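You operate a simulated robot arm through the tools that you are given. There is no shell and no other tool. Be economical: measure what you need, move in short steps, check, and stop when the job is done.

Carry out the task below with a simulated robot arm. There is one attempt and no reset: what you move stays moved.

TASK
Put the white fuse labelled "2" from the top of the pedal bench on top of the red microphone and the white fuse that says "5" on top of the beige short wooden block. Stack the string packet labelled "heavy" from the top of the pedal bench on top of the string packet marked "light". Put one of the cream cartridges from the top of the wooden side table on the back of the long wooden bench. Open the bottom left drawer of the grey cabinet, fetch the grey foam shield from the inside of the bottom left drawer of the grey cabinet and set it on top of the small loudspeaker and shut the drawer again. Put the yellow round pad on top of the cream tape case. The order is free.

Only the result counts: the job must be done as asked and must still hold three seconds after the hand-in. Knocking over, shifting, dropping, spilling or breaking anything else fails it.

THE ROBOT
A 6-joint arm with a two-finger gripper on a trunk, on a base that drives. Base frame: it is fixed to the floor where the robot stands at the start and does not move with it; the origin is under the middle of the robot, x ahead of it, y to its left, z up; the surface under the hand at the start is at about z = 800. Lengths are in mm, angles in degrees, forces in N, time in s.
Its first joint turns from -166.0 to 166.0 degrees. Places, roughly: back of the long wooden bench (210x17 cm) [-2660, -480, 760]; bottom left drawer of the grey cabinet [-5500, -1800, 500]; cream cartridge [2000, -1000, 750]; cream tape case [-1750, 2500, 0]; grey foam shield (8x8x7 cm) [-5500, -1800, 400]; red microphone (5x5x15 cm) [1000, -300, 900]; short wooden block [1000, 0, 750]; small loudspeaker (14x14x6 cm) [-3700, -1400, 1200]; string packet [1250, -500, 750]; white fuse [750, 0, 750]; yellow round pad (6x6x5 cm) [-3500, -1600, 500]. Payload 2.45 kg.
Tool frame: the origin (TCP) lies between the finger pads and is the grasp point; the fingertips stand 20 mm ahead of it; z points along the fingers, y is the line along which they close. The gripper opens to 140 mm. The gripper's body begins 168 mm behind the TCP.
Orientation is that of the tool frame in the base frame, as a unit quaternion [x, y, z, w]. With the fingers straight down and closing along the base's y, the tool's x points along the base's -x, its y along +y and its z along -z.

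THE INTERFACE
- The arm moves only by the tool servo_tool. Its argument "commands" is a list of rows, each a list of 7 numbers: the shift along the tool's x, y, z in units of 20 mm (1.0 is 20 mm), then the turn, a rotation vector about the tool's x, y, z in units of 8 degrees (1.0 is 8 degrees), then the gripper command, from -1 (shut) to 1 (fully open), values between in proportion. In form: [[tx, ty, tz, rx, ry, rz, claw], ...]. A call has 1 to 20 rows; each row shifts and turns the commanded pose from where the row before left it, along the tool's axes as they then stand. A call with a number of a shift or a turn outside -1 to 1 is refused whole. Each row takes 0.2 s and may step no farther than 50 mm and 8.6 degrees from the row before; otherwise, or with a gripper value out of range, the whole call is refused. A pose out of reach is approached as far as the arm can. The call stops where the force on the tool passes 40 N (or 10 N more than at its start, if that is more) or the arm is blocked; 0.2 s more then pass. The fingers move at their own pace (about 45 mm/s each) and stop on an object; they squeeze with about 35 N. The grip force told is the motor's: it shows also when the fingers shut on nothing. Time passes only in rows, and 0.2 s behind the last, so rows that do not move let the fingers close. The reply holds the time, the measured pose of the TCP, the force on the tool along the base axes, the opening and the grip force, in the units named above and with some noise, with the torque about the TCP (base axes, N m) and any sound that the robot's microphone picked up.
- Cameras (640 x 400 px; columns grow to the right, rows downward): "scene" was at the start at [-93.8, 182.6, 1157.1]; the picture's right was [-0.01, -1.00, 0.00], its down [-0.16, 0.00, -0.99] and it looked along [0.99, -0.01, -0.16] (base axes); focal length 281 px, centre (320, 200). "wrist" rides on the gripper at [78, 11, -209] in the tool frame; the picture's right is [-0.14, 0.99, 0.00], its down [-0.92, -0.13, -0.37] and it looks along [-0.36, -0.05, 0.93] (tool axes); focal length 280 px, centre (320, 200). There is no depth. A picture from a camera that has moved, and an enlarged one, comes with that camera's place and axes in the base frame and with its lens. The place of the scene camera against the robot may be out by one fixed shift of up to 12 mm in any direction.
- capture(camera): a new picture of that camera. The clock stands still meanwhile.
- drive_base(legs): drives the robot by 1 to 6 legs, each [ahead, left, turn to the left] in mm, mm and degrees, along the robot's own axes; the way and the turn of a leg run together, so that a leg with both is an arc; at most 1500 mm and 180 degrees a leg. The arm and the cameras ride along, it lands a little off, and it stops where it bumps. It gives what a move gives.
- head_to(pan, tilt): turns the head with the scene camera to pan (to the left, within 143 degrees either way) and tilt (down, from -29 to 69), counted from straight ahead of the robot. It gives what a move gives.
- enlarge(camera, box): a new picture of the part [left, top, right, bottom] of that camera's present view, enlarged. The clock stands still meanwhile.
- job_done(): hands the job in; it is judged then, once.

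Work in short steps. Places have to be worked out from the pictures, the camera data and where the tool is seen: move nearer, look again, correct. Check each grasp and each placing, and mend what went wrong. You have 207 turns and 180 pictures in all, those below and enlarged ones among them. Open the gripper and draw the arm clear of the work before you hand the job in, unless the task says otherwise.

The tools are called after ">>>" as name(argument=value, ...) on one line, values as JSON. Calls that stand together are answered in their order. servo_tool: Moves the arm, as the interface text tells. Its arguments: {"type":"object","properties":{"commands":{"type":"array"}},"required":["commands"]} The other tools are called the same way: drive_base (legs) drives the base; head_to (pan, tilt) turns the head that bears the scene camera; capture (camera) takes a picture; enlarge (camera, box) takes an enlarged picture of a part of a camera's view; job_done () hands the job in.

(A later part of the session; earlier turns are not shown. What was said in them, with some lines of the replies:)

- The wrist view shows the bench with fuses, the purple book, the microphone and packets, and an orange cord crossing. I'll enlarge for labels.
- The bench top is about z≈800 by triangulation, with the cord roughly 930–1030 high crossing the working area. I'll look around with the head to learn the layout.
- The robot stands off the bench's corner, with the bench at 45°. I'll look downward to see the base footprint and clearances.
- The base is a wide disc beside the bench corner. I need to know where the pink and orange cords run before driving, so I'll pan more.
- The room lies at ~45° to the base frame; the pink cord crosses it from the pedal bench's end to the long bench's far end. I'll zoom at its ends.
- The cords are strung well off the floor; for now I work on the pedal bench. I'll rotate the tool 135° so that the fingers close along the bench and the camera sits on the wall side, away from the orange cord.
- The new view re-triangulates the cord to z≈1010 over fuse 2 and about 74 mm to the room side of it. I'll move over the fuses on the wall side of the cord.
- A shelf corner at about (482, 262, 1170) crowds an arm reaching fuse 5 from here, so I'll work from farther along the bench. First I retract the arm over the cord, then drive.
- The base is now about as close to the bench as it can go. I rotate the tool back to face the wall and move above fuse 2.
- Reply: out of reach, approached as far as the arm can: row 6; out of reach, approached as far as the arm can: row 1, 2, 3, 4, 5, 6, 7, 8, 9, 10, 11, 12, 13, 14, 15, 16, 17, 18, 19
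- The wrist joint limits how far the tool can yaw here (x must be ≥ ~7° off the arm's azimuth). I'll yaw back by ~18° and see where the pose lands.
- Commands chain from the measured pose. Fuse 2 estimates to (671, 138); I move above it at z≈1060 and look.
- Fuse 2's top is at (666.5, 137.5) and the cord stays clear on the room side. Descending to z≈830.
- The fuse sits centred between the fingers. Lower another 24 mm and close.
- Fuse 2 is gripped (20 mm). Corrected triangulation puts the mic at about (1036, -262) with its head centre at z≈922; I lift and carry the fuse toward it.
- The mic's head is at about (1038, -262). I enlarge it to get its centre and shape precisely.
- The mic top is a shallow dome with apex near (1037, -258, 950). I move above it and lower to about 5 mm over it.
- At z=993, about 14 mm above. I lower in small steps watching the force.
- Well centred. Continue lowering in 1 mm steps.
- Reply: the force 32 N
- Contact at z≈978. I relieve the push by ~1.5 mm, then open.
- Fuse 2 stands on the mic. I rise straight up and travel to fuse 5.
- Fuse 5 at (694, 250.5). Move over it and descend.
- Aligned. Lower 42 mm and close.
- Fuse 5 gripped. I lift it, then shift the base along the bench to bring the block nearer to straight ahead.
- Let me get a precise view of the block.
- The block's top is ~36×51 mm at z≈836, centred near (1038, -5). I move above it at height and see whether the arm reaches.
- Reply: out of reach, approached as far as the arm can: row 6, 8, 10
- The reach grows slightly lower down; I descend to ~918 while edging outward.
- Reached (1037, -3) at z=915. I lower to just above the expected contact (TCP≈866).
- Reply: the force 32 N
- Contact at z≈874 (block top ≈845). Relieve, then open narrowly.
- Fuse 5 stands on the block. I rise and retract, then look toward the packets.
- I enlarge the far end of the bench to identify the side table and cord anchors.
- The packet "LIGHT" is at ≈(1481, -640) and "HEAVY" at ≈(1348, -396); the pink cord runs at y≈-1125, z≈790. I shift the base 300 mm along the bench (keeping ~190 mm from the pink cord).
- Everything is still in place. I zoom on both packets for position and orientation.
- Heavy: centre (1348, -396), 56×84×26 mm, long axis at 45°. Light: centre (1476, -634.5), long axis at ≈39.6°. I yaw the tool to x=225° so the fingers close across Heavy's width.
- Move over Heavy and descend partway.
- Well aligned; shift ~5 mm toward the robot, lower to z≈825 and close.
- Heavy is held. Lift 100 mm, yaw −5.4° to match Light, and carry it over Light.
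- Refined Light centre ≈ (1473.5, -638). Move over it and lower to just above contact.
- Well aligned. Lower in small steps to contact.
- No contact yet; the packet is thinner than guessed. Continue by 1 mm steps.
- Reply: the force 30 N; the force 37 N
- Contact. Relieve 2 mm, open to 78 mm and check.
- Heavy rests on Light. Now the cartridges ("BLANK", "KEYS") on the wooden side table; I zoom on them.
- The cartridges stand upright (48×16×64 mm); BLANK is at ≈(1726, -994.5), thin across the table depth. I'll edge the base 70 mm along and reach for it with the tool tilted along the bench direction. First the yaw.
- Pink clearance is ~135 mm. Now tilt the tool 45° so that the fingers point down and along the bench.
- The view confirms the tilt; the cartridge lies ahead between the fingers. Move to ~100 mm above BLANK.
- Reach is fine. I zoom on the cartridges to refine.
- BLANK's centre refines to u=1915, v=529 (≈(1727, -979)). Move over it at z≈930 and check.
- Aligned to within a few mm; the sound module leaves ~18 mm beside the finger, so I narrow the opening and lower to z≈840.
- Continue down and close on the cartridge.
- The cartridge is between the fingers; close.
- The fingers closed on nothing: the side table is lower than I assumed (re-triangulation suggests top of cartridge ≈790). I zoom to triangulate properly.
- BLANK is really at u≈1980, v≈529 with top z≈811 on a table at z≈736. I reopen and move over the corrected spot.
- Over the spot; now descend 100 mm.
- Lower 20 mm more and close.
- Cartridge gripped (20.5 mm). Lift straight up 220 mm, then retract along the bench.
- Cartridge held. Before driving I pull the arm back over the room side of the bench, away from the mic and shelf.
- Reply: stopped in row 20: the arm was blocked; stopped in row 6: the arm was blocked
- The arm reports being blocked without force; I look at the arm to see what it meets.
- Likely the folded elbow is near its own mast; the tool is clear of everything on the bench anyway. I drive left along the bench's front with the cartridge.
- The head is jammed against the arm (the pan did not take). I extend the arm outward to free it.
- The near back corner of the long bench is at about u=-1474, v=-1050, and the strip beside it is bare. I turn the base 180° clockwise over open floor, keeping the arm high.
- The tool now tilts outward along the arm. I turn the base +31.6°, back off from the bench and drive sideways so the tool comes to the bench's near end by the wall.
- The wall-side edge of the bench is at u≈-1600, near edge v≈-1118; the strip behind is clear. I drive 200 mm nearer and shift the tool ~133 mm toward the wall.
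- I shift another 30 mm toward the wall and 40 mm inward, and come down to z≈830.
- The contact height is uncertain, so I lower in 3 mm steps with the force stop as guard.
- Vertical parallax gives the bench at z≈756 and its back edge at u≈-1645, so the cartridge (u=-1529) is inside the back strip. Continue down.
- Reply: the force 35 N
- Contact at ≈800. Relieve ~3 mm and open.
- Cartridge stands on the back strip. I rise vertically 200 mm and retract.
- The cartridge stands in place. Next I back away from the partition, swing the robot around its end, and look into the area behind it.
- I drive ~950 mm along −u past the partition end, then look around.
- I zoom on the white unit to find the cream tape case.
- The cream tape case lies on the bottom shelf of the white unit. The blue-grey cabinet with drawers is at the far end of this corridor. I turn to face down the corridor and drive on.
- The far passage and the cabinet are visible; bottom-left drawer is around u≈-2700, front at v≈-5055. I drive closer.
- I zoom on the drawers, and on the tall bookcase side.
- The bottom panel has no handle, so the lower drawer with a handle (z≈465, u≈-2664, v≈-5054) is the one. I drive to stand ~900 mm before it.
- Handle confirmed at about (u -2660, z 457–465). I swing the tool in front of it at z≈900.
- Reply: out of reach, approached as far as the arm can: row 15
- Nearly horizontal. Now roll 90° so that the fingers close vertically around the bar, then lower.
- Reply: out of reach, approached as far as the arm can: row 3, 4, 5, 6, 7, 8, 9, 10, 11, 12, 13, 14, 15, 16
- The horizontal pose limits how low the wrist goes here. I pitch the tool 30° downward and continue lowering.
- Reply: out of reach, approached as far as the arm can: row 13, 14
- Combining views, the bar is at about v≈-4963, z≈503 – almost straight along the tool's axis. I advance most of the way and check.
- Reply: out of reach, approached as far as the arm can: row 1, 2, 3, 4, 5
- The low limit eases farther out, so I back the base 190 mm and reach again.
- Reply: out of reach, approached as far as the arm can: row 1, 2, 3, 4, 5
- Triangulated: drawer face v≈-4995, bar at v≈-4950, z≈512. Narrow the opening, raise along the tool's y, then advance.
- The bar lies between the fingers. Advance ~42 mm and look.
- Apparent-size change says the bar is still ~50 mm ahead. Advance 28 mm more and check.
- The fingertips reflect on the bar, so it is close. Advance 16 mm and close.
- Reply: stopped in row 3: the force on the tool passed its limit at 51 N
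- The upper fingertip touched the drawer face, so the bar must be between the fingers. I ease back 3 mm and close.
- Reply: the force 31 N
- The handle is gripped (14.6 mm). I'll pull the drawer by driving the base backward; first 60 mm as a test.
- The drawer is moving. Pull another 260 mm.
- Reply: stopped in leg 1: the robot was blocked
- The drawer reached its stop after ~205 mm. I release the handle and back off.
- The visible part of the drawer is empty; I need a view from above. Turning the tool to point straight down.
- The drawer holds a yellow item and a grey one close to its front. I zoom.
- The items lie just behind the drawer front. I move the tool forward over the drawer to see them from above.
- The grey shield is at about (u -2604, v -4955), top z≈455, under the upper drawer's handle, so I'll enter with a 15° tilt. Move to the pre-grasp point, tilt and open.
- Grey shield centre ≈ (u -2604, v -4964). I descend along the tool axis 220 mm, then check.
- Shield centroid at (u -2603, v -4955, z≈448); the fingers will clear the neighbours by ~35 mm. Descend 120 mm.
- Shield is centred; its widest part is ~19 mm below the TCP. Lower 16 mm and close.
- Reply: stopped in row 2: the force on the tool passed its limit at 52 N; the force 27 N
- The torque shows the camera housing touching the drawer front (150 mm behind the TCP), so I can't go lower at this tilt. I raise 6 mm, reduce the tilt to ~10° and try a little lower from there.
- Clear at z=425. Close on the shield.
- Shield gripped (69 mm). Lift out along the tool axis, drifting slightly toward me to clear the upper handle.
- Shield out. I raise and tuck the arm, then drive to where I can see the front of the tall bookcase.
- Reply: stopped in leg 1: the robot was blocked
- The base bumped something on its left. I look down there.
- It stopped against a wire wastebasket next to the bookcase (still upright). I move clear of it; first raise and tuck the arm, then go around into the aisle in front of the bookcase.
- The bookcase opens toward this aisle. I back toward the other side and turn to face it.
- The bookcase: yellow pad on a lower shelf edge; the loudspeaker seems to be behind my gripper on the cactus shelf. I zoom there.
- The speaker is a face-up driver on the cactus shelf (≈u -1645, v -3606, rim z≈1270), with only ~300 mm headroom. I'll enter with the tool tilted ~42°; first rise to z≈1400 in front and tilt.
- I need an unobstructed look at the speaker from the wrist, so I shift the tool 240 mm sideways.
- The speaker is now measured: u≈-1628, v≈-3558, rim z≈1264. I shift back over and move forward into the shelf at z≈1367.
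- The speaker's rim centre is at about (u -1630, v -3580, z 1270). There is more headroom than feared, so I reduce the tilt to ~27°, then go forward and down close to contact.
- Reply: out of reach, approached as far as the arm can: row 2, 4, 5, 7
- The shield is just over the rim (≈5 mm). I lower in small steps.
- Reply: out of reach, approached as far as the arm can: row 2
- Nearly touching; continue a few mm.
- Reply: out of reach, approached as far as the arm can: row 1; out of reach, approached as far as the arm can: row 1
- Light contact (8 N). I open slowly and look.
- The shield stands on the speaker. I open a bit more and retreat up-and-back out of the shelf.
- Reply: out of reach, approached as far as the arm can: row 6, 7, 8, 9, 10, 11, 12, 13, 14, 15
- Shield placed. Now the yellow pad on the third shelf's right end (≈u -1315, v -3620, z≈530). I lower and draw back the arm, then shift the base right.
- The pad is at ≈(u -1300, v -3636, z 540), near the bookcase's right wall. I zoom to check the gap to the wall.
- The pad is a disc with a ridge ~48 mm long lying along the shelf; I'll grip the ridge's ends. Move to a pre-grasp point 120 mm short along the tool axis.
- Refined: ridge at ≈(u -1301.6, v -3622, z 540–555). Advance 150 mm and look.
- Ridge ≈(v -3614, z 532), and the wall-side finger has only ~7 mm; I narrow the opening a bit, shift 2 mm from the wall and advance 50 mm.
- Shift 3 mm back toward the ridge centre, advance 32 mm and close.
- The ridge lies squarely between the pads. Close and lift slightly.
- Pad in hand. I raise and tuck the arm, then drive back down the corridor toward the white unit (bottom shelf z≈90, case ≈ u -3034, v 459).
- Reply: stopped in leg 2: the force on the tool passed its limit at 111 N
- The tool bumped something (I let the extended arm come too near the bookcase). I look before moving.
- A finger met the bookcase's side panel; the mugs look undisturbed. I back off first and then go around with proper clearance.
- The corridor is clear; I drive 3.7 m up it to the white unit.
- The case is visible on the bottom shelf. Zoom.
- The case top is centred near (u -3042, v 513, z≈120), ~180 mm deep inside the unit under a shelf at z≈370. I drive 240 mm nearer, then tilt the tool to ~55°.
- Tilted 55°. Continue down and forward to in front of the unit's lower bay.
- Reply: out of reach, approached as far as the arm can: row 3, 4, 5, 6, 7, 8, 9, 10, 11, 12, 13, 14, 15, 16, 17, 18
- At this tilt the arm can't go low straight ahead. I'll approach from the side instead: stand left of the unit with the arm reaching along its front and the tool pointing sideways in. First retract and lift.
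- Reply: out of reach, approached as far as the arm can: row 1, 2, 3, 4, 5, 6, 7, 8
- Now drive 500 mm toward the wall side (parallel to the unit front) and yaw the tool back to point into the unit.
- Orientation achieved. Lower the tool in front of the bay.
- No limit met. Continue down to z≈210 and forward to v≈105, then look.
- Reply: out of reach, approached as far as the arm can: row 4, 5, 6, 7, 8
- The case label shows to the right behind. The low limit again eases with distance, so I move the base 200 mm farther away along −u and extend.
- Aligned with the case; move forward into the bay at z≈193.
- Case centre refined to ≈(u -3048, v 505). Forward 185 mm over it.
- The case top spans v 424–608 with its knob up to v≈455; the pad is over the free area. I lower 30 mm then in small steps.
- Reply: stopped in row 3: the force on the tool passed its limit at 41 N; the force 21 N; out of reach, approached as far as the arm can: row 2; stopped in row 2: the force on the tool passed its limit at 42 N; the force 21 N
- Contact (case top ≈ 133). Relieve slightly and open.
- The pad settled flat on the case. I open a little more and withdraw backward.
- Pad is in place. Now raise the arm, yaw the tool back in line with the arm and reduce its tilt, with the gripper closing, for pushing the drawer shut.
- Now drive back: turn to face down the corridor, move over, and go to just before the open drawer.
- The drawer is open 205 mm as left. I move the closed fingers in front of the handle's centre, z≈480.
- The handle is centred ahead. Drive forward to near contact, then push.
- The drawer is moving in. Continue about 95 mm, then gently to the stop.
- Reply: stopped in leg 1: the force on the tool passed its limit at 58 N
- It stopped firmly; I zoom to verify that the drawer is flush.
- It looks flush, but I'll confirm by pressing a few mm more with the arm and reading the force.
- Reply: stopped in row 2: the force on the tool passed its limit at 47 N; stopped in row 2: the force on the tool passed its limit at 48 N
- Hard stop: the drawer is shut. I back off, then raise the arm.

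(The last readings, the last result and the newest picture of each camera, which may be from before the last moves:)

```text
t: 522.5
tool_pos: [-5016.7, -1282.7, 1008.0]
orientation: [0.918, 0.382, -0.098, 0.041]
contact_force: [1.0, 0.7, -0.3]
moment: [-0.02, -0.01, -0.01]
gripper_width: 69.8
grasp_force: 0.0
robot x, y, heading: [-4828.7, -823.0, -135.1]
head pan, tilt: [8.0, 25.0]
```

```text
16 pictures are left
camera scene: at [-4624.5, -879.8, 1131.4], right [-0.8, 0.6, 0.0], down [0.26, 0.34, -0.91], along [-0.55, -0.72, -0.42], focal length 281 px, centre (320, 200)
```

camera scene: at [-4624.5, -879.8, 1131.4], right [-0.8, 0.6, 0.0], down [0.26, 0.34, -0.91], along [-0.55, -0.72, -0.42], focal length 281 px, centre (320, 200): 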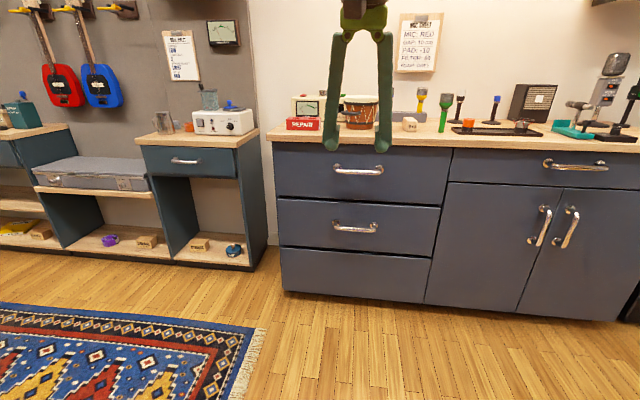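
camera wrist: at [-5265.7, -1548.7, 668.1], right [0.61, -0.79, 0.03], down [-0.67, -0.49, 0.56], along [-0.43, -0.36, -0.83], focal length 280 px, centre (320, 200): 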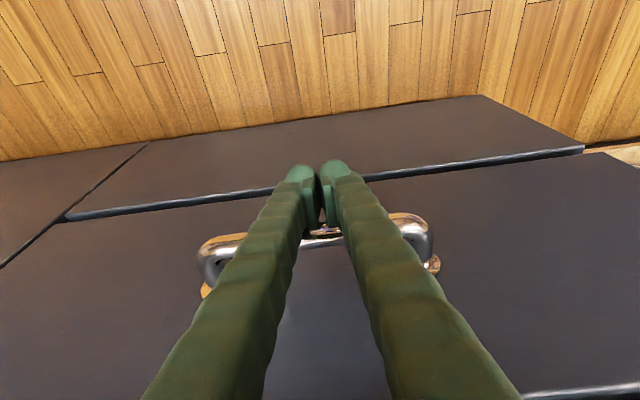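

The drawer is shut flush. I check that the shield still sits on the speaker after the earlier bump: drive into the aisle and look.

>>> drive_base(legs=[[380, 0, 0], [0, 530, 0]])

>>> head_to(pan=142, tilt=0)

>>> capture(camera="scene")

```text
t: 527.6
tool_pos: [-4922.5, -1927.2, 1008.4]
orientation: [0.92, 0.378, -0.098, 0.041]
contact_force: [-0.7, -0.3, 0.1]
moment: [0.0, 0.01, -0.02]
gripper_width: 70.0
grasp_force: 0.0
robot x, y, heading: [-4731.2, -1471.2, -135.6]
head pan, tilt: [8.0, 25.0]
```

```text
t: 529.8
tool_pos: [-4922.1, -1926.4, 1008.1]
orientation: [0.92, 0.378, -0.098, 0.042]
contact_force: [-0.6, 0.1, -0.8]
moment: [-0.04, -0.02, 0.01]
gripper_width: 69.8
grasp_force: 0.1
robot x, y, heading: [-4733.2, -1471.9, -135.8]
head pan, tilt: [142.0, 0.0]
```

```text
15 pictures are left
camera scene: at [-4381.0, -1445.6, 1171.8], right [0.11, -0.99, 0.0], down [0.0, 0.0, -1.0], along [0.99, 0.11, 0.0], focal length 281 px, centre (320, 200)
```

scene: 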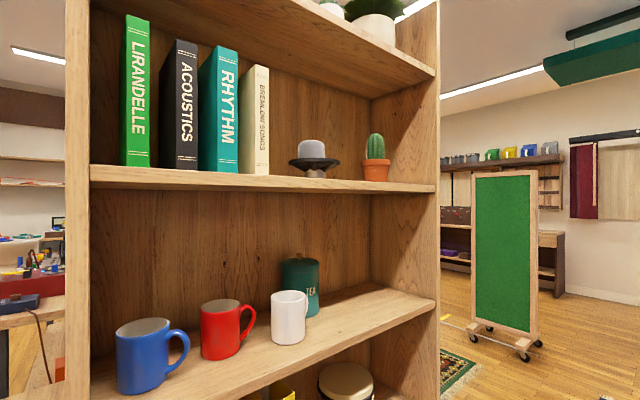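

The shield sits on the speaker, the drawer is shut, and the other placements were confirmed earlier. The gripper is open and the arm is clear, so I hand the job in.

>>> job_done()

```text
The job is handed in.
```

I did every part of the task and handed it in, but I bumped two things on the way, and one of them may have shifted.

| Item | Where it is now | Last check |
|---|---|---|
| Fuse "2" | On the red microphone | Standing when I last looked, after I had taken the cartridge from the side table |
| Fuse "5" | On the beige wooden block | Standing after release and in the next picture, but not looked at again |
| "Heavy" packet | On the "light" packet | Right after stacking |
| Cream cartridge ("BLANK") | On the back of the long wooden bench | In pictures soon after placing |
| Grey foam shield | On the small loudspeaker | In my last picture |
| Bottom left drawer | Shut | Flush in pictures, and it stops hard when pressed |
| Yellow pad | On the cream tape case | After I pulled the gripper out |

- **Wastebasket:** while pulling the drawer and leaving it, the base bumped the wire basket beside the bookcase. It is still upright, but I think it may have moved by up to about 10 cm. I had no picture close enough to compare.
- **Bookcase:** while carrying the pad, a finger hit the side panel hard (111 N). The mugs, books, cactus and shield all looked in place afterwards.

The bottom panel of the cabinet has no handle, so I took the drawer just above it as the bottom left one. The shield was inside it.
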